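You operate a simulated robot arm through the tools that you are given. There is no shell and no other tool. Be economical: measure what you need, move in short steps, check, and stop when the job is done.

The job below is to be done with a simulated two-armed robot. You get a single attempt, and the scene is never put back.

JOB
Grind salt to about the mill's line, working on the pull-out board.
Fine: hold the mill while you turn its head; then put mill and board back. Set down upright: salt mill. Where these are worked on the way, their far stop is far enough and under half their travel is too little: pull-out board.

The check looks at the end state, three seconds after you hand in, the way a careful person would. Anything else that was tipped, shoved, dropped, spilled or broken makes it a failure.

ROBOT AND FRAMES
Two 7-joint arms with two-finger parallel grippers on one trunk, on a base that drives. Base frame: it is fixed to the floor where the robot stands at the start and does not move with it; the origin is under the middle of the robot, x ahead of it, y to its left, z up. Units: mm, rad, N and s.
The left shoulder is at the start at [70, 134, 1099], the right one opposite. With the tool pointing down near the work surface each hand reaches from about 180 to 640 mm from the robot's upright axis, wherever it stands, measured 20 degrees to its own side. Places, roughly: mill head [600, 400, 900]; pull-out board [700, 100, 700]; top of the pull-out board [700, 100, 800]. Payload 1.57 kg a hand.
The TCP of each hand is the grasp point between the finger pads, 30 mm short of the fingertips. In the tool frame z runs along the fingers and y along their closing line. Largest opening 80 mm; finger width 17, thickness 12; the body of the gripper, 40 by 82 mm, starts 80 mm behind the TCP.
Orientation is told as [roll, pitch, yaw] about the base's x, y, z axes, in that order, counted from this pose: with the fingers straight down and closing along the base's y, the tool's x points along the base's -x, its y along +y and its z along -z.

CONTROLS
- The arms move only by the tool apply_moves. It takes "left_steps", "right_steps" or both (then of equal length, played together; a hand with none holds still); each is a list that holds one entry, the list of rows, each a list of 7 numbers: the finger opening in cm, from 0 to 8, then the shift along the tool's x, y, z in cm, then the turn, a rotation vector about the tool's x, y, z in rad. In form: [[[jaw, tx, ty, tz, ax, ay, az], ...]]. A call has 1 to 8 rows; each row shifts and turns the commanded pose from where the row before left it, along the tool's axes as they then stand. Rows are played at 5 a second. More than 50 mm and 0.15 rad between two rows, or a gripper value outside its range, and nothing of the call is played. A pose out of reach is approached as far as the arm can. The call stops where the force on the tool passes 60 N (or 10 N more than at its start, if that is more) or the arm is blocked; 0.2 s more then pass. The fingers move at their own pace (about 153 mm/s each) and stop on an object; they squeeze with about 21 N. The grip force told is the motor's: it shows also when the fingers shut on nothing. Time passes only in rows, and 0.2 s behind the last, so rows that do not move let the fingers close. The reply holds the time, the measured pose of the TCP, the force on the tool along the base axes, the opening and the grip force, in the units named above and with some noise, with the torque about the TCP (base axes, N m) and any sound that the robot's microphone picked up.
- Cameras (640 x 400 px; columns grow to the right, rows downward): "scene" is now at [128.3, 34.7, 1321]; the picture's right is [0.43, -0.90, 0.00], its down [-0.58, -0.27, -0.77] and it looks along [0.69, 0.33, -0.64] (base axes); focal length 214 px, centre (320, 200). "left" rides on the left gripper at [72, 7, -122] in its tool frame; the picture's right is [-0.09, 1.00, 0.00], its down [-0.84, -0.08, -0.54] and it looks along [-0.54, -0.05, 0.84] (tool axes); focal length 238 px, centre (320, 200). "right" rides on the right gripper at [72, -7, -122] in its tool frame; the picture's right is [0.09, 1.00, 0.00], its down [-0.84, 0.08, -0.54] and it looks along [-0.54, 0.05, 0.84] (tool axes); focal length 238 px, centre (320, 200). There is no depth. A picture from a camera that has moved, and an enlarged one, comes with that camera's place and axes in the base frame and with its lens.
- camera(camera): a new picture of that camera. It takes no simulated time.
- slide_trunk(by): slides the trunk up (or, below 0, down) by that many mm; the arms and the scene camera ride with it, the base frame stays. It gives what a move gives, with no picture.
- drive_base(legs): drives the robot by 1 to 6 legs, each [ahead, left, turn to the left] in mm, mm and rad, along the robot's own axes; the way and the turn of a leg run together, so that a leg with both is an arc; at most 1500 mm and 3.142 rad a leg. The arms and the cameras ride along, it lands a little off, and it stops where it bumps. It gives what a move gives.
- aim_head(pan, tilt): turns the head with the scene camera to pan (to the left, within 1.501 rad either way) and tilt (down, from -0.506 to 1.204), counted from straight ahead of the robot. It gives what a move gives.
- inspect(camera, box): a new picture of the part [left, top, right, bottom] of that camera's present view, enlarged. It takes no simulated time.
- finish_job(): hands the job in; it is judged then, once.

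Go step by step. Nothing tells you exact positions but the pictures and the camera data: compare them with the known pose of the tool, close in by small moves and look again before you grip or let go. The budget is 120 turns and 88 pictures, counting those below and the enlarged ones. Unless the task says otherwise, let go and move clear before handing in, and close with one line.

The tools are called as a command line: name --argument value ..., lists and objects as JSON in quotes. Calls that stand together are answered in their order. apply_moves: Moves the arms, as the interface text tells. Its arguments: {"type":"object","properties":{"left_steps":{"type":"array"},"right_steps":{"type":"array"}},"required":[]} The other tools are called the same way: slide_trunk (by) slides the trunk up or down; drive_base (legs) drives the base; aim_head (pan, tilt) turns the head that bears the scene camera; camera (camera) takes a picture; inspect (camera, box) takes an enlarged picture of a part of a camera's view; finish_job () hands the job in.

At the start:

```text
t: 0.0
left_tcp_pos: [381.7, 381.5, 1238.5]
left_orientation: [0.001, 0.0, 0.002]
left_ft_force: [-0.2, -0.3, 0.3]
left_moment: [0.02, -0.03, -0.02]
left_width: 80.0
left_grip_force: 0.1
right_tcp_pos: [389.8, 7.1, 1233.8]
right_orientation: [0.001, 0.0, -0.001]
right_ft_force: [0.4, -1.0, 0.1]
right_moment: [-0.01, 0.02, -0.02]
right_width: 80.1
right_grip_force: 0.0
trunk travel left (down, up): [-673.0, 267.0]
robot x, y, heading: [-2.1, -2.6, -0.003]
head pan, tilt: [0.44, 0.698]
```

scene: 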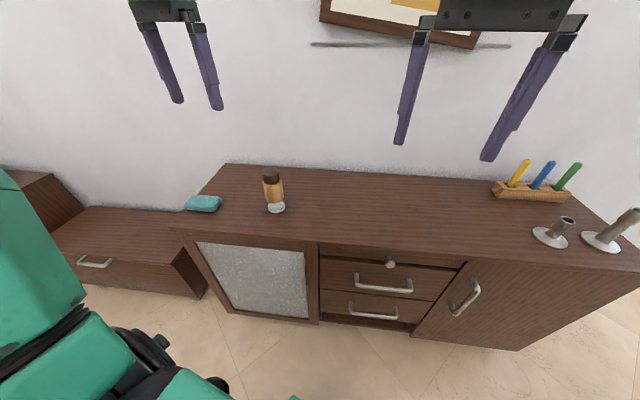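
right: 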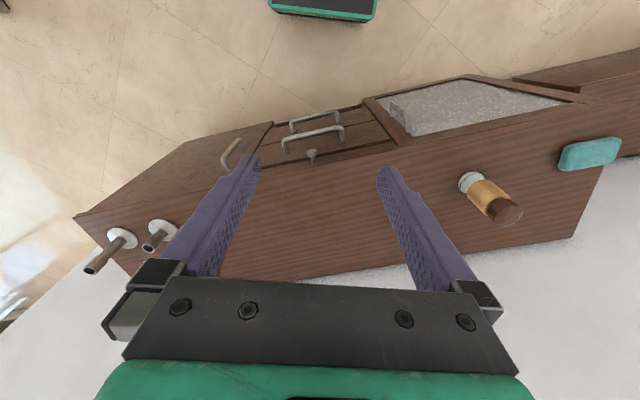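
left: 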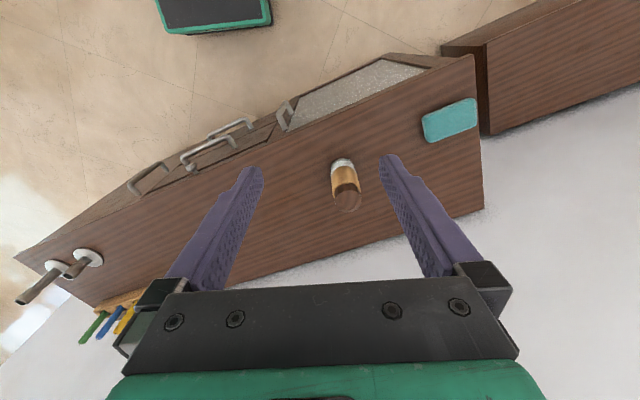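

I see a sideboard with a mill on top, and a knob on a thin slat above two drawers, which is probably the pull-out board. I'll look closer at both.

inspect --camera "scene" --box '[300, 230, 480, 342]'

inspect --camera "scene" --box '[230, 155, 326, 215]'

```text
3.56 times, centred on (390, 286) of scene
camera zoom: at [128.3, 34.7, 1321.0], right [0.43, -0.9, 0.0], down [-0.58, -0.27, -0.77], along [0.69, 0.33, -0.64], focal length 763 px, centre (71, -106)
```

zoom: 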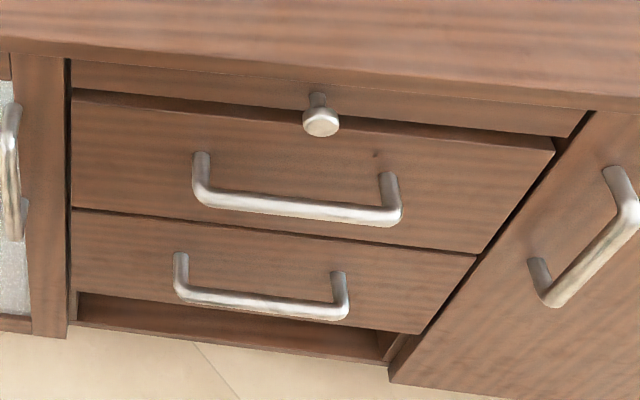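

```text
6.67 times, centred on (278, 185) of scene
camera zoom: at [128.3, 34.7, 1321.0], right [0.43, -0.9, 0.0], down [-0.58, -0.27, -0.77], along [0.69, 0.33, -0.64], focal length 1430 px, centre (600, 300)
```

zoom: 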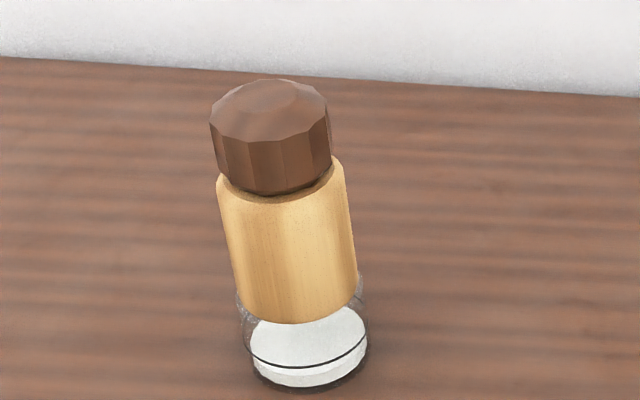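

The mill base is near [566, 421, 791] and the counter front is yawed about 0.33 rad to the left. The knob is near [563, 5, 743], with the board spanning about ±220 mm around it. I'll turn square to the cabinet and come a bit nearer.

drive_base --legs '[[0, 0, 0.334], [80, 0, 0]]'

aim_head --pan 0.0 --tilt 0.8

camera --camera "scene"

```text
t: 2.1
left_tcp_pos: [307.7, 510.7, 1238.5]
left_orientation: [0.001, -0.005, 0.334]
left_ft_force: [-0.7, 0.2, 0.4]
left_moment: [-0.01, 0.0, -0.02]
left_width: 79.7
left_grip_force: 0.2
right_tcp_pos: [437.8, 160.4, 1234.2]
right_orientation: [0.002, -0.005, 0.333]
right_ft_force: [0.1, -0.8, 0.4]
right_moment: [0.0, -0.01, -0.01]
right_width: 80.0
right_grip_force: 0.0
trunk travel left (down, up): [-673.0, 267.0]
robot x, y, heading: [70.8, 26.6, 0.336]
head pan, tilt: [0.44, 0.698]
```

```text
t: 3.0
left_tcp_pos: [309.0, 512.7, 1238.2]
left_orientation: [0.0, -0.002, 0.334]
left_ft_force: [-0.7, 0.6, 0.0]
left_moment: [0.01, -0.01, 0.02]
left_width: 79.9
left_grip_force: 0.0
right_tcp_pos: [441.5, 161.9, 1234.2]
right_orientation: [0.003, 0.0, 0.335]
right_ft_force: [-0.1, -0.6, -0.1]
right_moment: [-0.03, -0.02, -0.03]
right_width: 79.8
right_grip_force: 0.1
trunk travel left (down, up): [-673.0, 267.0]
robot x, y, heading: [76.8, 25.5, 0.332]
head pan, tilt: [0.0, 0.799]
```

```text
82 pictures are left
camera scene: at [200.3, 67.7, 1312.6], right [0.33, -0.94, 0.0], down [-0.68, -0.24, -0.7], along [0.66, 0.23, -0.72], focal length 214 px, centre (320, 200)
```

scene: 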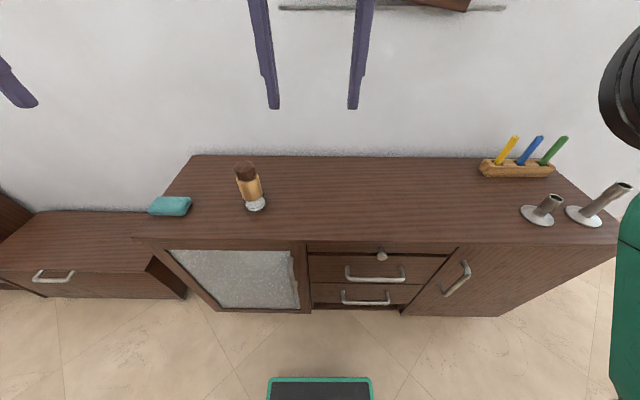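

The cabinet is now square to the robot. In cabinet axes (n inward, e left) the knob is near n≈530, e≈-182, z≈748. I'll lower the right hand toward it.

apply_moves --right_steps '[[[8, -0.25, -2.4, 4.2, 0, 0, 0], [8, -0.25, -2.4, 4.2, 0, 0, 0], [8, -0.25, -2.4, 4.2, 0, 0, 0], [8, -0.25, -2.4, 4.2, 0, 0, 0], [8, -0.25, -2.4, 4.2, 0, 0, 0], [8, -0.25, -2.4, 4.2, 0, 0, 0], [8, -0.25, -2.4, 4.2, 0, 0, 0], [8, -0.25, -2.4, 4.2, 0, 0, 0]]]'

camera --camera "right"

camera --camera "scene"

```text
t: 4.8
left_tcp_pos: [311.1, 511.1, 1238.3]
left_orientation: [0.001, -0.002, 0.335]
left_ft_force: [-0.9, 0.2, -0.1]
left_moment: [-0.03, 0.03, -0.01]
left_width: 80.1
left_grip_force: 0.1
right_tcp_pos: [524.8, -14.2, 896.6]
right_orientation: [0.001, 0.0, 0.333]
right_ft_force: [-0.4, -0.3, 0.7]
right_moment: [0.03, 0.03, 0.02]
right_width: 79.7
right_grip_force: 0.2
trunk travel left (down, up): [-673.0, 267.0]
robot x, y, heading: [78.9, 24.0, 0.326]
head pan, tilt: [0.0, 0.799]
```

```text
81 pictures are left
camera right: at [458.0, -44.2, 1019.4], right [-0.41, 0.91, 0.0], down [0.76, 0.35, 0.54], along [0.49, 0.23, -0.84], focal length 238 px, centre (320, 200)
```

right: 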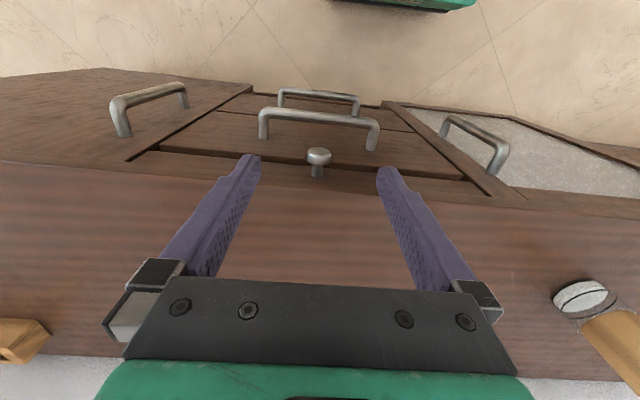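

```text
80 pictures are left
camera scene: at [200.7, 66.2, 1312.7], right [0.33, -0.94, 0.0], down [-0.68, -0.23, -0.7], along [0.66, 0.23, -0.72], focal length 214 px, centre (320, 200)
```

scene: 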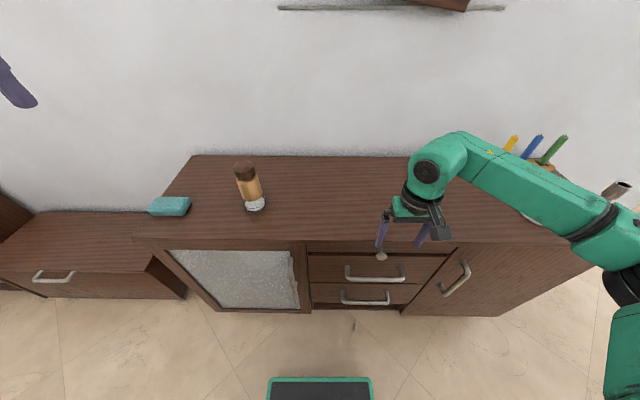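

The knob triangulates to n≈529, e≈-181, z≈747. I'll move over it and down most of the way, then check.

apply_moves --right_steps '[[[8, -3.8, 0.3, 0, 0, 0, 0], [8, 0, 0, 3.5, 0, 0, 0], [8, 0, 0, 3.5, 0, 0, 0], [8, 0, 0, 3, 0, 0, 0], [8, 0, 0, 0, 0, 0, 0]]]'

camera --camera "right"

inspect --camera "scene" --box '[340, 200, 468, 280]'

```text
t: 6.0
left_tcp_pos: [310.3, 511.2, 1239.2]
left_orientation: [0.0, -0.002, 0.335]
left_ft_force: [0.2, -0.3, 0.1]
left_moment: [0.03, -0.01, -0.02]
left_width: 79.9
left_grip_force: 0.1
right_tcp_pos: [557.4, 0.5, 796.7]
right_orientation: [0.002, 0.0, 0.334]
right_ft_force: [0.5, -0.2, -0.3]
right_moment: [0.02, -0.02, -0.02]
right_width: 79.9
right_grip_force: 0.0
trunk travel left (down, up): [-673.0, 267.0]
robot x, y, heading: [72.1, 24.3, 0.333]
head pan, tilt: [0.0, 0.799]
```

```text
79 pictures are left
camera right: at [492.1, -28.4, 919.2], right [-0.41, 0.91, 0.0], down [0.77, 0.35, 0.54], along [0.49, 0.22, -0.84], focal length 238 px, centre (320, 200)
```

right: 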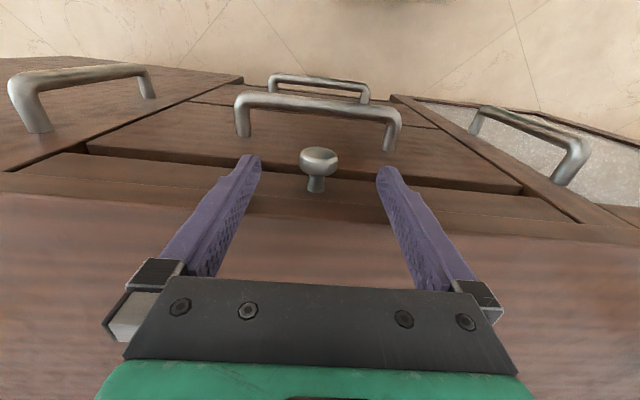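

```text
5.00 times, centred on (404, 240) of scene
camera zoom: at [199.7, 67.1, 1312.7], right [0.33, -0.94, 0.0], down [-0.68, -0.23, -0.7], along [0.66, 0.23, -0.72], focal length 1072 px, centre (-100, 0)
```

zoom: 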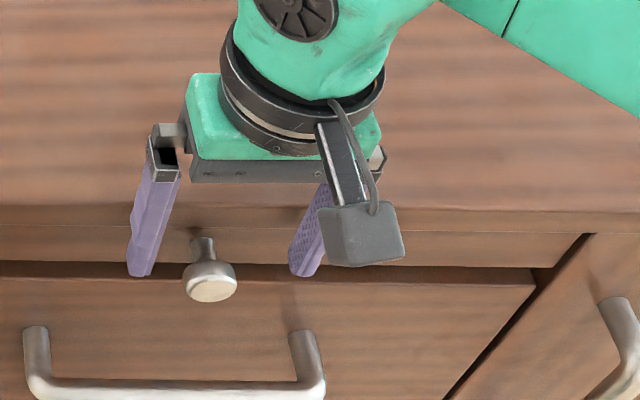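

The knob sits centred between the fingers. I'll go down around it and close.

apply_moves --right_steps '[[[8, -0.6, 0, 2.2, 0, 0, 0], [8, 0, 0, 2.3, 0, 0, 0], [8, 0, 0, 0, 0, 0, 0], [0, 0, 0, 0, 0, 0, 0], [0, 0, 0, 0, 0, 0, 0], [0, 0, 0, 0, 0, 0, 0]]]'

inspect --camera "scene" --box '[340, 200, 468, 280]'

```text
t: 7.4
left_tcp_pos: [309.8, 510.0, 1237.2]
left_orientation: [0.002, -0.001, 0.336]
left_ft_force: [0.0, 0.4, -0.5]
left_moment: [0.02, -0.02, -0.04]
left_width: 80.4
left_grip_force: 0.0
right_tcp_pos: [564.2, 1.7, 752.3]
right_orientation: [0.001, 0.001, 0.334]
right_ft_force: [1.9, -4.7, 1.3]
right_moment: [-0.12, -0.15, -0.04]
right_width: 29.6
right_grip_force: 39.6
trunk travel left (down, up): [-673.0, 267.0]
robot x, y, heading: [78.3, 28.7, 0.331]
head pan, tilt: [0.0, 0.799]
```

```text
5.00 times, centred on (404, 240) of scene
camera zoom: at [200.5, 66.3, 1312.7], right [0.33, -0.94, 0.0], down [-0.68, -0.23, -0.7], along [0.66, 0.23, -0.72], focal length 1072 px, centre (-100, 0)
```

zoom: 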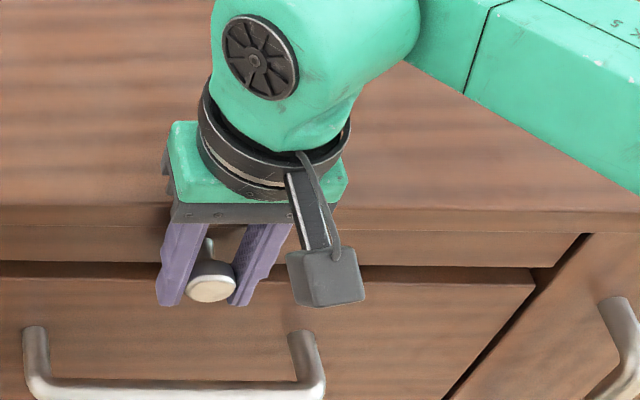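

The knob is gripped at 30 mm. Now I'll pull outward gently.

apply_moves --right_steps '[[[0, 1, 0, 0, 0, 0, 0], [0, 2, 0, 0, 0, 0, 0], [0, 2, 0, 0, 0, 0, 0], [0, 2, 0, 0, 0, 0, 0], [0, 2, 0, 0, 0, 0, 0], [0, 2, 0, 0, 0, 0, 0], [0, 2, 0, 0, 0, 0, 0]]]'

camera --camera "scene"

```text
t: 9.0
left_tcp_pos: [310.9, 511.5, 1237.5]
left_orientation: [0.001, -0.003, 0.335]
left_ft_force: [0.2, 1.1, -0.6]
left_moment: [0.01, -0.03, 0.01]
left_width: 79.8
left_grip_force: 0.0
right_tcp_pos: [440.0, -37.6, 751.3]
right_orientation: [0.003, 0.001, 0.334]
right_ft_force: [-0.8, 1.9, -10.3]
right_moment: [0.46, -0.88, 0.16]
right_width: 29.3
right_grip_force: 38.4
trunk travel left (down, up): [-673.0, 267.0]
robot x, y, heading: [74.3, 28.9, 0.335]
head pan, tilt: [0.0, 0.799]
```

```text
76 pictures are left
camera scene: at [200.9, 67.6, 1312.4], right [0.33, -0.94, 0.0], down [-0.68, -0.24, -0.7], along [0.66, 0.23, -0.72], focal length 214 px, centre (320, 200)
```

scene: 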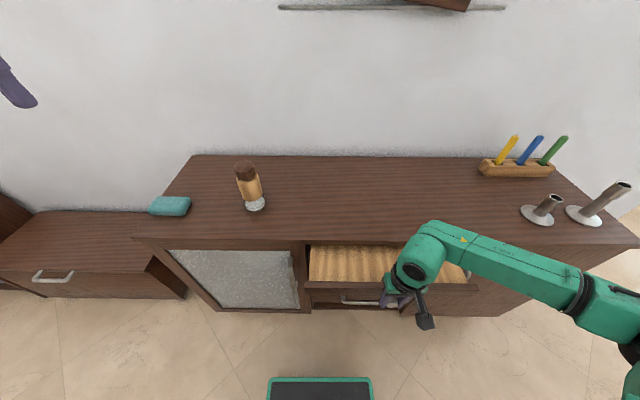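

The board slides out smoothly and is about 130 mm out. I'll keep pulling.

apply_moves --right_steps '[[[0, 1.5, 0, 0.1, 0, 0, 0], [0, 1.5, 0, 0, 0, 0, 0], [0, 1.5, 0, 0, 0, 0, 0], [0, 1.5, 0, 0, 0, 0, 0], [0, 1.5, 0, 0, 0, 0, 0], [0, 1.5, 0, 0, 0, 0, 0], [0, 0, 0, 0, 0, 0, 0]]]'

camera --camera "scene"

```text
t: 10.6
left_tcp_pos: [307.7, 513.8, 1237.7]
left_orientation: [-0.001, -0.002, 0.335]
left_ft_force: [0.4, -0.4, -0.5]
left_moment: [0.03, 0.01, -0.03]
left_width: 80.2
left_grip_force: 0.0
right_tcp_pos: [353.4, -67.1, 752.2]
right_orientation: [0.001, -0.001, 0.337]
right_ft_force: [-2.7, 11.2, 12.0]
right_moment: [0.57, -0.87, 0.13]
right_width: 29.3
right_grip_force: 38.7
trunk travel left (down, up): [-673.0, 267.0]
robot x, y, heading: [75.1, 26.6, 0.334]
head pan, tilt: [0.0, 0.799]
```

```text
75 pictures are left
camera scene: at [197.9, 70.2, 1312.8], right [0.33, -0.94, 0.0], down [-0.68, -0.24, -0.7], along [0.66, 0.23, -0.72], focal length 214 px, centre (320, 200)
```

scene: 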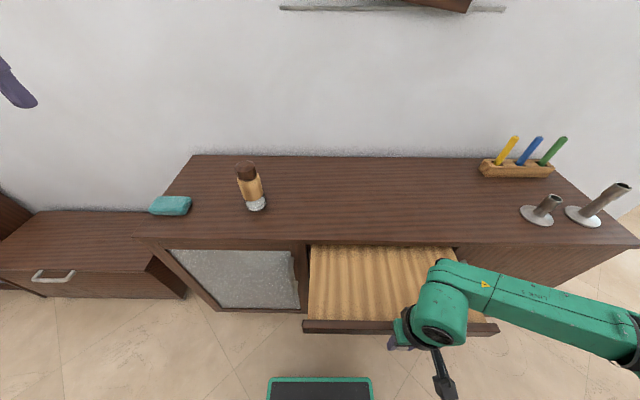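

The board is about 220 mm out. I'll pull a bit further to find the stop.

apply_moves --right_steps '[[[0, 1, 0.1, 0.05, 0, 0, 0], [0, 1, 0, 0, 0, 0, 0], [0, 1, 0, 0, 0, 0, 0], [0, 1, 0, 0, 0, 0, 0], [0, 0, 0, 0, 0, 0, 0]]]'

```text
t: 11.8
left_tcp_pos: [308.2, 513.7, 1237.6]
left_orientation: [0.0, -0.003, 0.335]
left_ft_force: [0.1, 0.1, -0.3]
left_moment: [0.01, -0.04, -0.01]
left_width: 80.2
left_grip_force: 0.3
right_tcp_pos: [315.3, -79.5, 751.2]
right_orientation: [-0.002, -0.001, 0.333]
right_ft_force: [-1.1, 8.1, 25.2]
right_moment: [0.25, -0.4, -0.02]
right_width: 29.2
right_grip_force: 39.1
trunk travel left (down, up): [-673.0, 267.0]
robot x, y, heading: [74.5, 29.4, 0.333]
head pan, tilt: [0.0, 0.799]
```

The board is 262 mm out, which is well past half of any possible travel. I'll release the knob, lift the right hand clear, and back the base off.

apply_moves --right_steps '[[[1, 0, 0, -0.1, 0, 0, 0], [8, 0, 0, 0, 0, 0, 0], [8, 0, 0, 0, 0, 0, 0], [8, 0, 0, -3, 0, 0, 0], [8, 0, 0, -4, 0, 0, 0], [8, 0, 0, -4, 0, 0, 0], [8, 0, -3, -4, 0, 0, 0], [8, 0, -3, -4, 0, 0, 0]]]'

drive_base --legs '[[-60, 0, 0]]'

camera --camera "scene"

camera --camera "left"

```text
t: 13.6
left_tcp_pos: [309.3, 511.2, 1238.7]
left_orientation: [0.0, -0.002, 0.335]
left_ft_force: [-0.2, -0.7, 0.7]
left_moment: [0.0, -0.01, -0.04]
left_width: 80.0
left_grip_force: 0.0
right_tcp_pos: [342.9, -100.5, 781.6]
right_orientation: [0.0, 0.005, 0.333]
right_ft_force: [-2.3, 0.0, -1.8]
right_moment: [0.08, 0.05, -0.14]
right_width: 79.8
right_grip_force: 0.0
right hand out of reach, approached as far as the arm can: row 4, 5, 6, 7, 8
trunk travel left (down, up): [-673.0, 267.0]
robot x, y, heading: [78.8, 24.0, 0.333]
head pan, tilt: [0.0, 0.799]
```

```text
t: 14.6
left_tcp_pos: [257.0, 493.1, 1236.2]
left_orientation: [-0.001, 0.001, 0.336]
left_ft_force: [0.6, -0.2, 0.5]
left_moment: [-0.04, 0.01, 0.01]
left_width: 79.9
left_grip_force: 0.0
right_tcp_pos: [288.0, -116.8, 781.5]
right_orientation: [0.001, 0.004, 0.333]
right_ft_force: [0.6, 0.1, 0.4]
right_moment: [-0.02, 0.01, 0.03]
right_width: 80.1
right_grip_force: 0.1
trunk travel left (down, up): [-673.0, 267.0]
robot x, y, heading: [16.0, 8.7, 0.33]
head pan, tilt: [0.0, 0.799]
```

```text
74 pictures are left
camera scene: at [146.5, 49.4, 1312.3], right [0.33, -0.94, 0.0], down [-0.68, -0.24, -0.7], along [0.66, 0.23, -0.72], focal length 214 px, centre (320, 200)
```

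scene: 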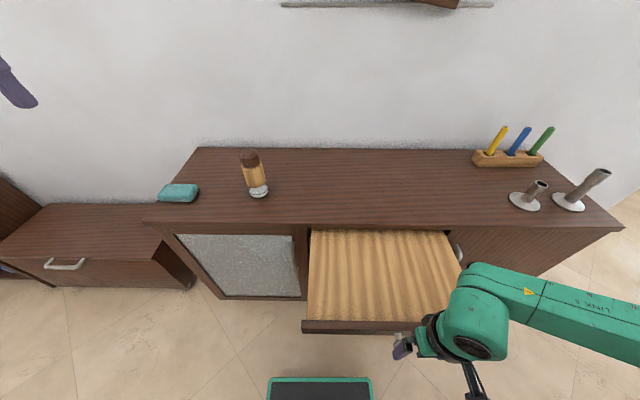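

```text
73 pictures are left
camera left: at [185.5, 476.5, 1357.9], right [-0.24, 0.97, 0.0], down [0.82, 0.2, 0.54], along [0.52, 0.13, -0.84], focal length 238 px, centre (320, 200)
```

left: 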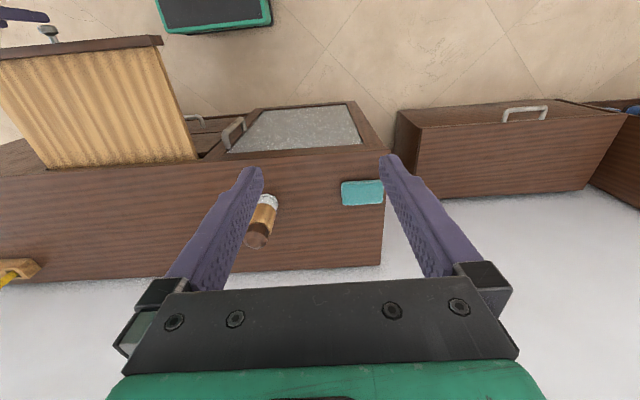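

The board is out and stayed put. Next I'll raise the right hand clear and bring the left hand toward the mill, checking the commanded-pose behaviour with a small move first.

apply_moves --right_steps '[[[8, 0, -1, -3, 0, 0, 0], [8, 0, -1, -4, 0, 0, 0]]]'

```text
t: 15.2
left_tcp_pos: [254.4, 491.6, 1237.1]
left_orientation: [0.001, -0.002, 0.334]
left_ft_force: [-1.0, -0.2, -0.2]
left_moment: [0.01, 0.01, 0.01]
left_width: 79.9
left_grip_force: 0.1
right_tcp_pos: [286.9, -119.1, 782.8]
right_orientation: [0.001, 0.001, 0.332]
right_ft_force: [-0.8, -0.3, 0.1]
right_moment: [-0.02, 0.02, -0.01]
right_width: 79.8
right_grip_force: 0.0
right hand out of reach, approached as far as the arm can: row 1, 2
trunk travel left (down, up): [-673.0, 267.0]
robot x, y, heading: [19.2, 6.3, 0.336]
head pan, tilt: [0.0, 0.799]
```

apply_moves --right_steps '[[[8, -3, 0, 0, 0, 0, 0], [8, -3, 0, 0, 0, 0, 0]]]'

inspect --camera "scene" --box '[352, 270, 512, 370]'

```text
t: 15.8
left_tcp_pos: [254.8, 492.8, 1236.8]
left_orientation: [0.001, 0.001, 0.336]
left_ft_force: [0.5, -0.3, 0.7]
left_moment: [-0.01, 0.03, 0.01]
left_width: 79.9
left_grip_force: 0.1
right_tcp_pos: [341.5, -98.6, 781.7]
right_orientation: [0.0, 0.001, 0.331]
right_ft_force: [-1.4, 4.1, 1.7]
right_moment: [0.12, 0.1, 0.0]
right_width: 80.1
right_grip_force: 0.0
trunk travel left (down, up): [-673.0, 267.0]
robot x, y, heading: [17.0, 6.6, 0.334]
head pan, tilt: [0.0, 0.799]
```

```text
4.00 times, centred on (432, 320) of scene
camera zoom: at [144.0, 48.6, 1312.6], right [0.33, -0.94, 0.0], down [-0.68, -0.24, -0.7], along [0.66, 0.23, -0.72], focal length 858 px, centre (-128, -280)
```

zoom: 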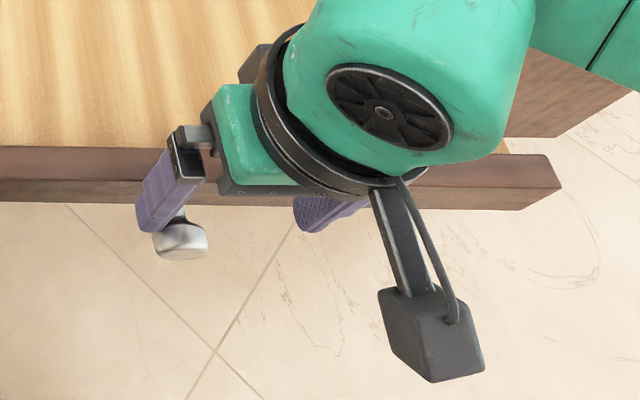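

The commanded pose follows the reachable one. Now I'll lift the right hand straight up.

apply_moves --right_steps '[[[8, 0, 0, -2, 0, 0, 0], [8, 0, 0, -3, 0, 0, 0], [8, 0, 0, -4, 0, 0, 0], [8, 0, 0, -4, 0, 0, 0], [8, -1, -3, -3, 0, 0, 0], [8, -1, -3, -3, 0, 0, 0], [8, -1, -3, -3, 0, 0, 0], [8, -1, -3, -3, 0, 0, 0]]]' --left_steps '[[[8, -2, 0, 4, 0, 0, 0], [8, -2, 0, 4, 0, 0, 0], [8, -2, 0, 4, 0, 0, 0], [8, -2, 0, 4, 0, 0, 0], [8, 0, 0, 4, 0, 0, 0], [8, 0, 0, 4, 0, 0, 0], [8, 0, 0, 4, 0, 0, 0], [8, 0, 0, 0, 0, 0, 0]]]'

camera --camera "scene"

camera --camera "left"

```text
t: 17.6
left_tcp_pos: [330.1, 517.1, 958.7]
left_orientation: [0.001, -0.003, 0.337]
left_ft_force: [0.0, 0.4, 0.6]
left_moment: [-0.01, 0.01, 0.01]
left_width: 80.0
left_grip_force: 0.1
right_tcp_pos: [422.5, -201.9, 1031.1]
right_orientation: [0.002, 0.001, 0.334]
right_ft_force: [0.3, -0.1, -0.3]
right_moment: [-0.05, 0.01, -0.02]
right_width: 80.0
right_grip_force: 0.1
trunk travel left (down, up): [-673.0, 267.0]
robot x, y, heading: [17.4, 6.2, 0.33]
head pan, tilt: [0.0, 0.799]
```

```text
71 pictures are left
camera scene: at [143.9, 46.5, 1312.7], right [0.33, -0.94, 0.0], down [-0.68, -0.23, -0.7], along [0.66, 0.23, -0.72], focal length 214 px, centre (320, 200)
```

scene: 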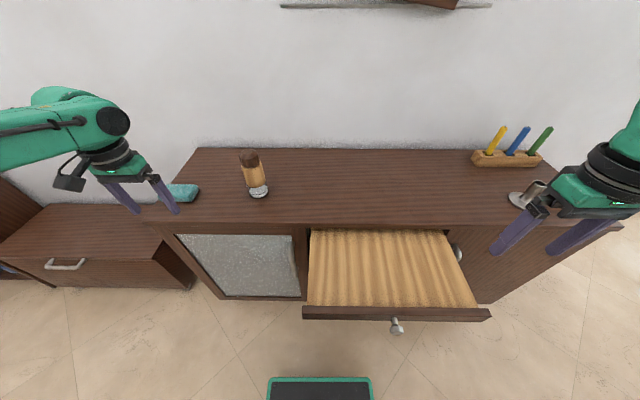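

```text
70 pictures are left
camera left: at [258.1, 499.4, 1079.8], right [-0.24, 0.97, 0.0], down [0.82, 0.2, 0.54], along [0.53, 0.13, -0.84], focal length 238 px, centre (320, 200)
```

left: 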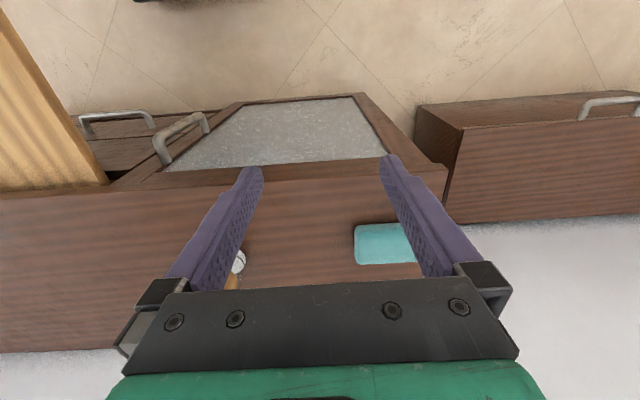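

The board front is now at about n≈287, so it's still ~240 mm out. Next I'll zoom on the mill for geometry and the salt level.

inspect --camera "scene" --box '[220, 140, 300, 205]'

```text
6.15 times, centred on (260, 172) of scene
camera zoom: at [143.9, 46.5, 1312.7], right [0.33, -0.94, 0.0], down [-0.68, -0.23, -0.7], along [0.66, 0.23, -0.72], focal length 1320 px, centre (689, 369)
```

zoom: 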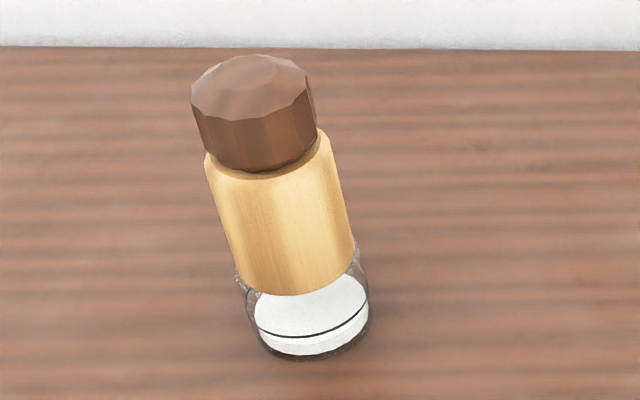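

I make the mill about 159 mm tall, with wood from z≈835–907 and the head on top. I'll tilt the left hand forward ~54° and move across to line up with it.

apply_moves --left_steps '[[[8, 0, -2.35, 0, 0, -0.136, 0], [8, 0, -2.35, 0, 0, -0.136, 0], [8, 0, -2.35, 0, 0, -0.136, 0], [8, 0, -2.35, 0, 0, -0.136, 0], [8, 0, -2.35, 0, 0, -0.136, 0], [8, 0, -2.35, 0, 0, -0.136, 0], [8, 0, -2.35, 0, 0, -0.136, 0], [8, 0, 0, 0, 0, 0, 0]]]'

camera --camera "left"

camera --camera "scene"

```text
t: 19.4
left_tcp_pos: [398.2, 386.8, 965.5]
left_orientation: [0.008, -0.916, 0.355]
left_ft_force: [-0.4, 0.9, -0.2]
left_moment: [-0.07, 0.01, 0.0]
left_width: 80.0
left_grip_force: 0.0
left hand out of reach, approached as far as the arm can: row 6, 7
right_tcp_pos: [421.2, -198.5, 1032.0]
right_orientation: [0.001, 0.003, 0.332]
right_ft_force: [0.3, 0.0, 0.0]
right_moment: [-0.04, -0.01, -0.02]
right_width: 79.8
right_grip_force: 0.1
trunk travel left (down, up): [-673.0, 267.0]
robot x, y, heading: [20.1, 3.9, 0.335]
head pan, tilt: [0.0, 0.799]
```

```text
68 pictures are left
camera left: at [263.5, 343.3, 982.3], right [-0.3, 0.95, 0.08], down [0.1, -0.05, 0.99], along [0.95, 0.31, -0.08], focal length 238 px, centre (320, 200)
```

left: 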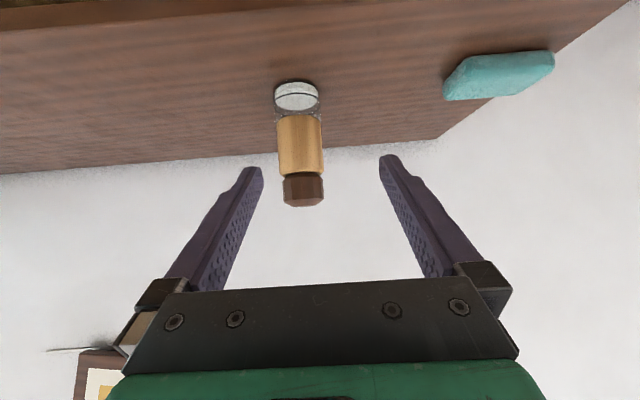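

```text
67 pictures are left
camera scene: at [143.1, 49.1, 1312.7], right [0.33, -0.94, 0.0], down [-0.68, -0.24, -0.7], along [0.66, 0.23, -0.72], focal length 214 px, centre (320, 200)
```

scene: 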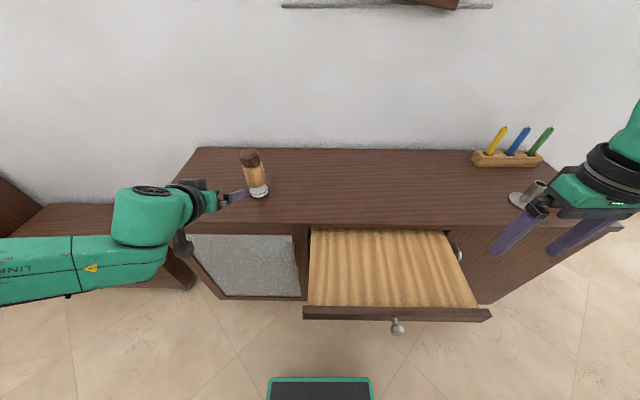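

I get a good side view of the mill from here. I'll zoom to see the salt level against the line.

inspect --camera "left" --box '[256, 70, 346, 126]'

```text
7.11 times, centred on (301, 98) of left
camera zoom: at [263.5, 343.3, 982.3], right [-0.3, 0.95, 0.08], down [0.1, -0.05, 0.99], along [0.95, 0.31, -0.08], focal length 1695 px, centre (455, 925)
```

zoom: 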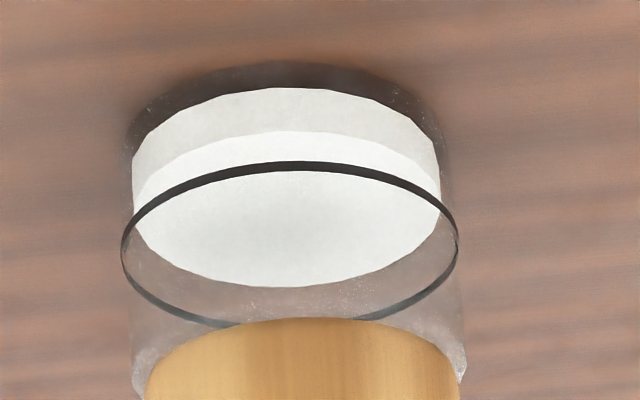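

The salt is well under the line: about 43 px high versus 78 px at the line. I'll move the left hand into line with the mill and half the approach.

apply_moves --left_steps '[[[8, -1.3, -0.9, 2, 0, 0, 0], [8, -1.3, -0.9, 2, 0, 0, 0], [8, -1.3, -0.9, 2, 0, 0, 0], [8, 0, 0, 2, 0, 0, 0], [8, 0, 0, 0, 0, 0, 0]]]'

camera --camera "left"

inspect --camera "scene" --box '[190, 130, 318, 210]'

```text
t: 20.6
left_tcp_pos: [490.9, 389.8, 951.9]
left_orientation: [0.0, -0.952, 0.334]
left_ft_force: [0.4, -0.5, -0.2]
left_moment: [0.02, -0.05, -0.01]
left_width: 79.8
left_grip_force: 0.0
right_tcp_pos: [420.2, -201.0, 1031.7]
right_orientation: [0.0, 0.002, 0.334]
right_ft_force: [-0.4, -0.9, -0.4]
right_moment: [-0.01, 0.03, -0.03]
right_width: 80.1
right_grip_force: 0.0
trunk travel left (down, up): [-673.0, 267.0]
robot x, y, heading: [15.5, 8.2, 0.332]
head pan, tilt: [0.0, 0.799]
```

```text
65 pictures are left
camera left: at [354.7, 350.0, 963.6], right [-0.28, 0.96, 0.08], down [0.07, -0.06, 1.0], along [0.96, 0.28, -0.05], focal length 238 px, centre (320, 200)
```

left: 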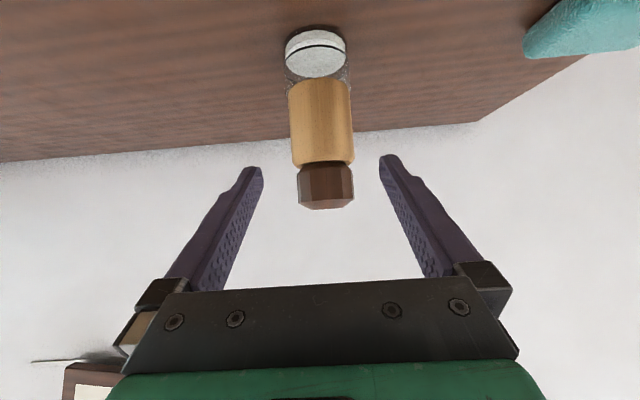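

```text
5.00 times, centred on (254, 170) of scene
camera zoom: at [143.2, 47.4, 1312.7], right [0.33, -0.94, 0.0], down [-0.68, -0.23, -0.7], along [0.66, 0.23, -0.72], focal length 1072 px, centre (650, 350)
```

zoom: 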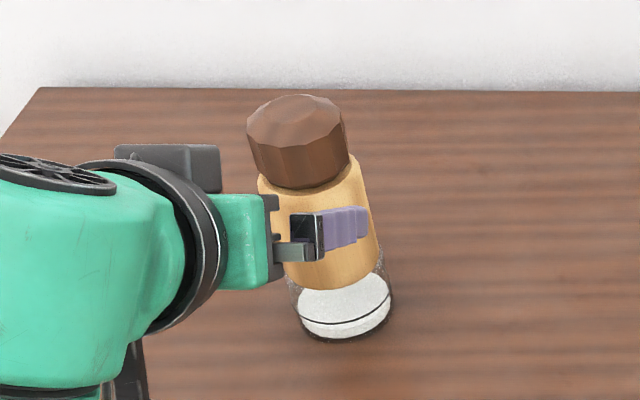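

The mill axis is near n≈687, e≈211 and the hand is almost centred on it. I'll advance in stages, with a check before closing.

apply_moves --left_steps '[[[8, 0.5, 0.2, 2, 0, 0, 0], [8, 0.5, 0, 2, 0, 0, 0], [8, 0, 0, 2, 0, 0, 0], [8, 0, 0, 1.5, 0, 0, 0], [8, 0, 0, 0, 0, 0, 0]]]'

camera --camera "left"

inspect --camera "scene" --box '[190, 130, 318, 210]'

```text
t: 21.8
left_tcp_pos: [542.2, 409.8, 900.6]
left_orientation: [-0.001, -0.952, 0.336]
left_ft_force: [-0.5, 0.5, -0.1]
left_moment: [0.01, 0.02, 0.0]
left_width: 79.9
left_grip_force: 0.1
right_tcp_pos: [421.2, -201.9, 1032.0]
right_orientation: [0.0, 0.003, 0.334]
right_ft_force: [-0.4, -0.8, 0.2]
right_moment: [-0.02, 0.01, 0.02]
right_width: 79.8
right_grip_force: 0.1
trunk travel left (down, up): [-673.0, 267.0]
robot x, y, heading: [18.8, 6.5, 0.338]
head pan, tilt: [0.0, 0.799]
```

```text
63 pictures are left
camera left: at [405.9, 369.9, 912.1], right [-0.28, 0.96, 0.07], down [0.07, -0.06, 1.0], along [0.96, 0.28, -0.05], focal length 238 px, centre (320, 200)
```

left: 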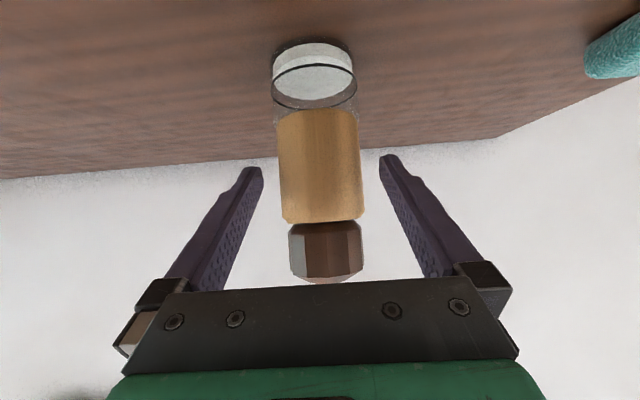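

```text
5.00 times, centred on (254, 170) of scene
camera zoom: at [143.3, 47.6, 1312.7], right [0.33, -0.94, 0.0], down [-0.68, -0.23, -0.7], along [0.66, 0.23, -0.72], focal length 1072 px, centre (650, 350)
```

zoom: 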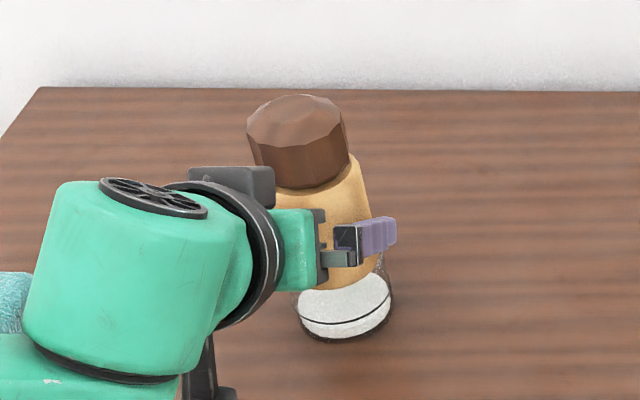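

Centred and on course, with about 55 mm to go to the mill axis. I'll advance and look before closing.

apply_moves --left_steps '[[[8, 0, 0.1, 2, 0, 0, 0], [8, 0, 0, 1.8, 0, 0, 0], [8, 0, 0, 1.5, 0, 0, 0], [8, 0, 0, 0, 0, 0, 0]]]'

camera --camera "left"

inspect --camera "scene" --box '[190, 130, 318, 210]'

```text
t: 22.8
left_tcp_pos: [576.7, 427.1, 875.2]
left_orientation: [0.001, -0.954, 0.335]
left_ft_force: [0.0, -0.2, 0.2]
left_moment: [0.0, -0.04, 0.02]
left_width: 80.0
left_grip_force: 0.0
left hand out of reach, approached as far as the arm can: row 3
right_tcp_pos: [421.4, -201.2, 1030.6]
right_orientation: [0.003, 0.002, 0.335]
right_ft_force: [-0.1, 0.1, 1.1]
right_moment: [0.0, 0.02, 0.02]
right_width: 80.2
right_grip_force: 0.0
trunk travel left (down, up): [-673.0, 267.0]
robot x, y, heading: [17.1, 7.8, 0.33]
head pan, tilt: [0.0, 0.799]
```

```text
61 pictures are left
camera left: at [439.2, 386.5, 886.5], right [-0.28, 0.96, 0.08], down [0.07, -0.06, 1.0], along [0.96, 0.28, -0.05], focal length 238 px, centre (320, 200)
```

left: 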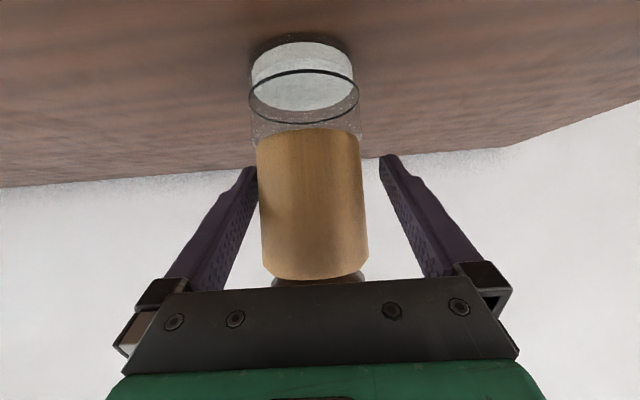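

```text
5.00 times, centred on (254, 170) of scene
camera zoom: at [143.7, 47.8, 1312.7], right [0.33, -0.94, 0.0], down [-0.68, -0.23, -0.7], along [0.66, 0.23, -0.72], focal length 1072 px, centre (650, 350)
```

zoom: 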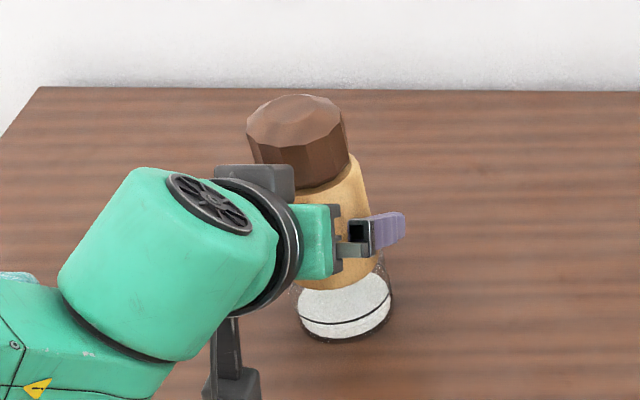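

The TCP is at the mill axis, and the mill sits about 3.5 mm to the right side of the hand. I'll correct and close gently.

apply_moves --left_steps '[[[8, 0, -0.35, 0, 0, 0, 0], [8, 0, 0, 0, 0, 0, 0], [6.8, 0, 0, 0, 0, 0, 0], [6, 0, 0, 0, 0, 0, 0], [5.5, 0, 0, 0, 0, 0, 0], [5.5, 0, 0, 0, 0, 0, 0]]]'

camera --camera "left"

```text
t: 24.2
left_tcp_pos: [576.7, 423.5, 876.3]
left_orientation: [0.0, -0.953, 0.334]
left_ft_force: [-0.2, -1.5, 0.1]
left_moment: [-0.03, -0.03, 0.02]
left_width: 61.4
left_grip_force: 20.7
right_tcp_pos: [420.7, -200.6, 1031.3]
right_orientation: [0.003, 0.001, 0.334]
right_ft_force: [0.4, -0.1, -0.4]
right_moment: [-0.02, 0.03, 0.02]
right_width: 79.9
right_grip_force: 0.1
trunk travel left (down, up): [-673.0, 267.0]
robot x, y, heading: [19.7, 7.8, 0.335]
head pan, tilt: [0.0, 0.799]
```

```text
59 pictures are left
camera left: at [439.5, 383.0, 887.4], right [-0.28, 0.96, 0.07], down [0.07, -0.06, 1.0], along [0.96, 0.28, -0.05], focal length 238 px, centre (320, 200)
```

left: 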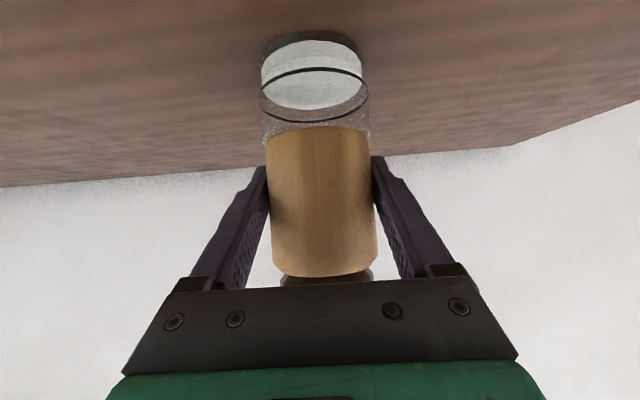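

The mill is gripped at 61.4 mm diameter, with its home TCP at [576.7, 423.5, 876.3]. I'll lift it straight up 60 mm, then pull back slightly.

apply_moves --left_steps '[[[4, -0.82, 0, -0.58, 0, 0, 0], [4, -1.63, 0, -1.16, 0, 0, 0], [4, -1.63, 0, -1.16, 0, 0, 0], [4, -0.82, 0, -0.58, 0, 0, 0], [4, 1.16, 0, -1.63, 0, 0, 0], [4, 0, 0, 0, 0, 0, 0]]]'

camera --camera "scene"

```text
t: 25.6
left_tcp_pos: [560.3, 415.8, 934.1]
left_orientation: [0.001, -0.952, 0.336]
left_ft_force: [-0.5, 0.5, -4.3]
left_moment: [0.0, 0.04, 0.02]
left_width: 61.3
left_grip_force: 20.3
right_tcp_pos: [422.3, -200.4, 1030.6]
right_orientation: [0.001, 0.003, 0.333]
right_ft_force: [-0.4, -0.2, 0.1]
right_moment: [0.01, 0.02, 0.02]
right_width: 79.9
right_grip_force: 0.1
trunk travel left (down, up): [-673.0, 267.0]
robot x, y, heading: [20.1, 8.2, 0.332]
head pan, tilt: [0.0, 0.799]
```

```text
58 pictures are left
camera scene: at [145.2, 48.3, 1312.5], right [0.33, -0.94, 0.0], down [-0.68, -0.23, -0.7], along [0.66, 0.23, -0.72], focal length 214 px, centre (320, 200)
```

scene: 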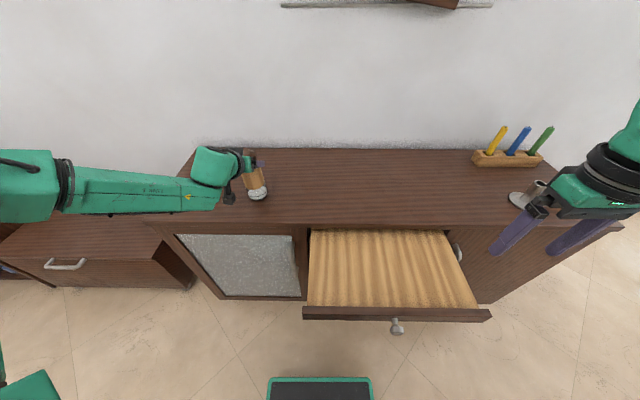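

The mill is held upright and weighs about 4 N. I'll drive the base back and to the right so that both hands can work over the board.

drive_base --legs '[[-100, -70, 0]]'

apply_moves --left_steps '[[[4, 0.8, -3, -1.2, 0, 0, 0], [4, 0.8, -3, -1.2, 0, 0, 0], [4, 0.8, -3, -1.2, 0, 0, 0], [4, 0.8, -3, -1.2, 0, 0, 0], [4, 0.8, -3, -1.2, 0, 0, 0], [4, 0, 0, 0, 0, 0, 0]]]'

camera --camera "scene"

```text
t: 26.8
left_tcp_pos: [489.1, 320.0, 934.0]
left_orientation: [-0.001, -0.951, 0.338]
left_ft_force: [-1.3, -0.2, -3.9]
left_moment: [0.0, 0.02, 0.06]
left_width: 61.0
left_grip_force: 20.9
right_tcp_pos: [351.3, -298.8, 1030.7]
right_orientation: [0.0, 0.002, 0.333]
right_ft_force: [-0.4, -0.3, 0.2]
right_moment: [0.01, -0.03, 0.01]
right_width: 80.1
right_grip_force: 0.1
trunk travel left (down, up): [-673.0, 267.0]
robot x, y, heading: [-48.6, -94.2, 0.334]
head pan, tilt: [0.0, 0.799]
```

```text
t: 28.2
left_tcp_pos: [462.8, 158.4, 942.4]
left_orientation: [0.0, -0.95, 0.334]
left_ft_force: [-0.2, -0.7, -4.1]
left_moment: [-0.01, 0.0, -0.03]
left_width: 60.8
left_grip_force: 20.9
left hand out of reach, approached as far as the arm can: row 5
right_tcp_pos: [352.3, -299.6, 1030.3]
right_orientation: [0.0, 0.002, 0.334]
right_ft_force: [0.3, 1.2, -0.1]
right_moment: [-0.01, 0.01, 0.03]
right_width: 80.5
right_grip_force: 0.1
trunk travel left (down, up): [-673.0, 267.0]
robot x, y, heading: [-50.0, -90.7, 0.337]
head pan, tilt: [0.0, 0.799]
```

```text
57 pictures are left
camera scene: at [73.9, -50.1, 1312.6], right [0.33, -0.94, 0.0], down [-0.68, -0.24, -0.7], along [0.66, 0.23, -0.72], focal length 214 px, centre (320, 200)
```

scene: 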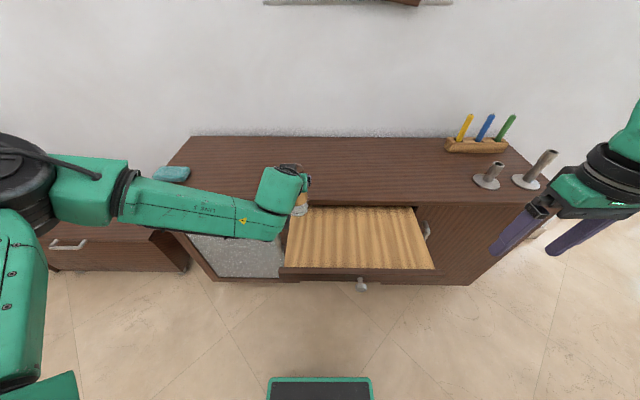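

The left hand hits a wrist limit here with the tool pointing straight ahead. I'll yaw the hand about the vertical to the right so that it reaches in from the left side.

apply_moves --left_steps '[[[4, 0, 0, 0, 0.114, 0, 0.081], [4, 0, 0, 0, 0.114, 0, 0.081], [4, 0, 0, 0, 0.114, 0, 0.081], [4, 0, 0, 0, 0.114, 0, 0.081], [4, 0, 0, 0, 0.114, 0, 0.081], [4, 0, 0, 0, 0.114, 0, 0.081], [4, 0, 0, 0, 0, 0, 0]]]'

```text
t: 29.8
left_tcp_pos: [462.6, 160.5, 941.4]
left_orientation: [0.0, -0.953, -0.504]
left_ft_force: [0.2, -0.3, -3.8]
left_moment: [0.03, 0.04, 0.02]
left_width: 61.1
left_grip_force: 21.2
right_tcp_pos: [350.4, -298.2, 1031.1]
right_orientation: [0.001, 0.003, 0.333]
right_ft_force: [-0.1, 0.2, -0.3]
right_moment: [0.01, -0.02, 0.01]
right_width: 79.8
right_grip_force: 0.1
trunk travel left (down, up): [-673.0, 267.0]
robot x, y, heading: [-52.1, -88.8, 0.337]
head pan, tilt: [0.0, 0.799]
```

apply_moves --left_steps '[[[4, -0.6, -2.95, 0.85, 0, 0, 0], [4, -0.6, -2.95, 0.85, 0, 0, 0], [4, -0.6, -2.95, 0.85, 0, 0, 0], [4, -0.6, -2.95, 0.85, 0, 0, 0], [4, 0, 0, 0, 0, 0, 0]]]'

camera --camera "scene"

camera --camera "left"

```text
t: 31.0
left_tcp_pos: [441.7, 36.1, 941.3]
left_orientation: [-0.001, -0.952, -0.501]
left_ft_force: [0.9, -0.3, -4.4]
left_moment: [0.01, 0.01, -0.01]
left_width: 60.9
left_grip_force: 21.1
right_tcp_pos: [350.5, -298.5, 1030.8]
right_orientation: [0.001, 0.002, 0.334]
right_ft_force: [0.6, 0.2, 0.3]
right_moment: [-0.02, 0.03, 0.0]
right_width: 79.8
right_grip_force: 0.0
trunk travel left (down, up): [-673.0, 267.0]
robot x, y, heading: [-53.3, -90.2, 0.339]
head pan, tilt: [0.0, 0.799]
```

```text
56 pictures are left
camera scene: at [73.6, -49.7, 1312.6], right [0.33, -0.94, 0.0], down [-0.68, -0.24, -0.7], along [0.66, 0.23, -0.72], focal length 214 px, centre (320, 200)
```

scene: 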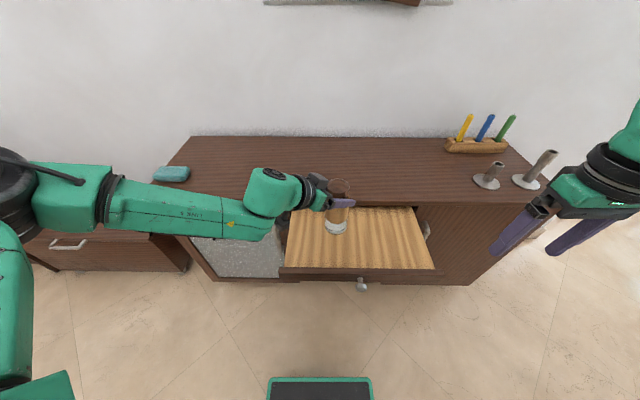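

```text
55 pictures are left
camera left: at [319.5, 110.6, 953.3], right [0.53, 0.85, 0.07], down [0.0, -0.09, 1.0], along [0.85, -0.52, -0.05], focal length 238 px, centre (320, 200)
```

left: 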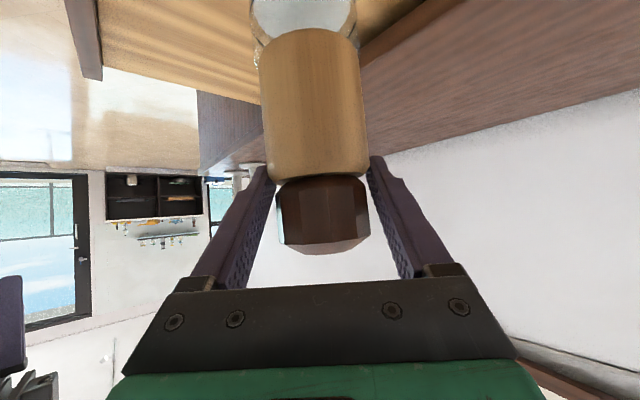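

The mill has slid down in the fingers by about 5–6 cm, so the grip is now near the top of the wood. I'll lower it to the board gently right away.

apply_moves --left_steps '[[[0, 0.4, 0, 0.29, 0, 0, 0], [0, 0.81, 0, 0.58, 0, 0, 0], [0, 0.81, 0, 0.58, 0, 0, 0], [0, 0.81, 0, 0.58, 0, 0, 0], [0, 0.4, 0, 0.29, 0, 0, 0]]]'

camera --camera "left"

inspect --camera "scene" --box '[270, 160, 430, 260]'

```text
t: 32.2
left_tcp_pos: [438.6, 39.7, 905.1]
left_orientation: [-0.002, -0.952, -0.504]
left_ft_force: [-0.1, 0.0, -4.0]
left_moment: [0.01, 0.01, 0.02]
left_width: 61.0
left_grip_force: 20.8
left hand out of reach, approached as far as the arm can: row 5
right_tcp_pos: [351.7, -299.5, 1030.4]
right_orientation: [0.001, 0.004, 0.333]
right_ft_force: [0.2, -1.1, -0.4]
right_moment: [-0.01, 0.01, -0.03]
right_width: 80.1
right_grip_force: 0.0
trunk travel left (down, up): [-673.0, 267.0]
robot x, y, heading: [-51.0, -89.6, 0.338]
head pan, tilt: [0.0, 0.799]
```

```text
54 pictures are left
camera left: at [316.8, 113.6, 916.4], right [0.53, 0.85, 0.07], down [0.0, -0.09, 1.0], along [0.85, -0.52, -0.05], focal length 238 px, centre (320, 200)
```

left: 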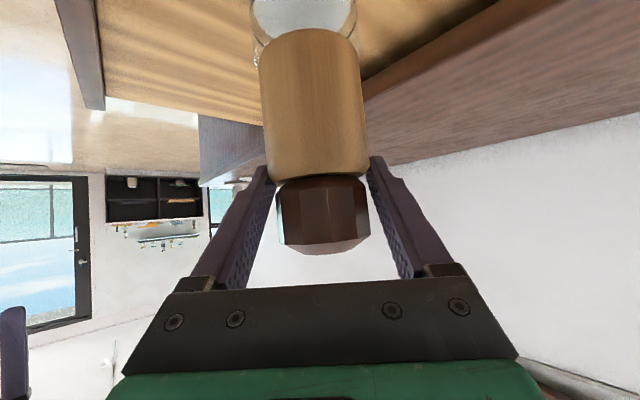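

```text
4.00 times, centred on (350, 210) of scene
camera zoom: at [73.7, -50.4, 1312.6], right [0.33, -0.94, 0.0], down [-0.68, -0.23, -0.7], along [0.66, 0.23, -0.72], focal length 858 px, centre (200, 160)
```

zoom: 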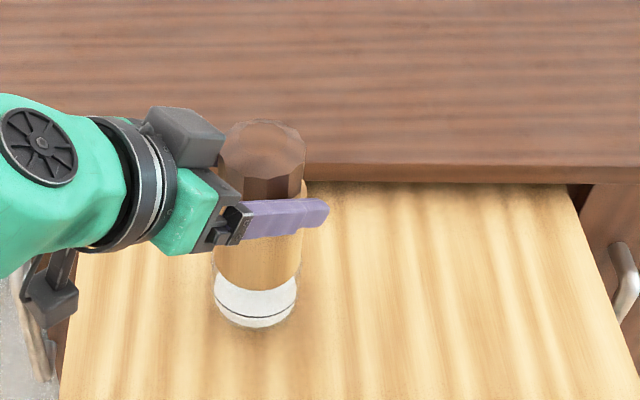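

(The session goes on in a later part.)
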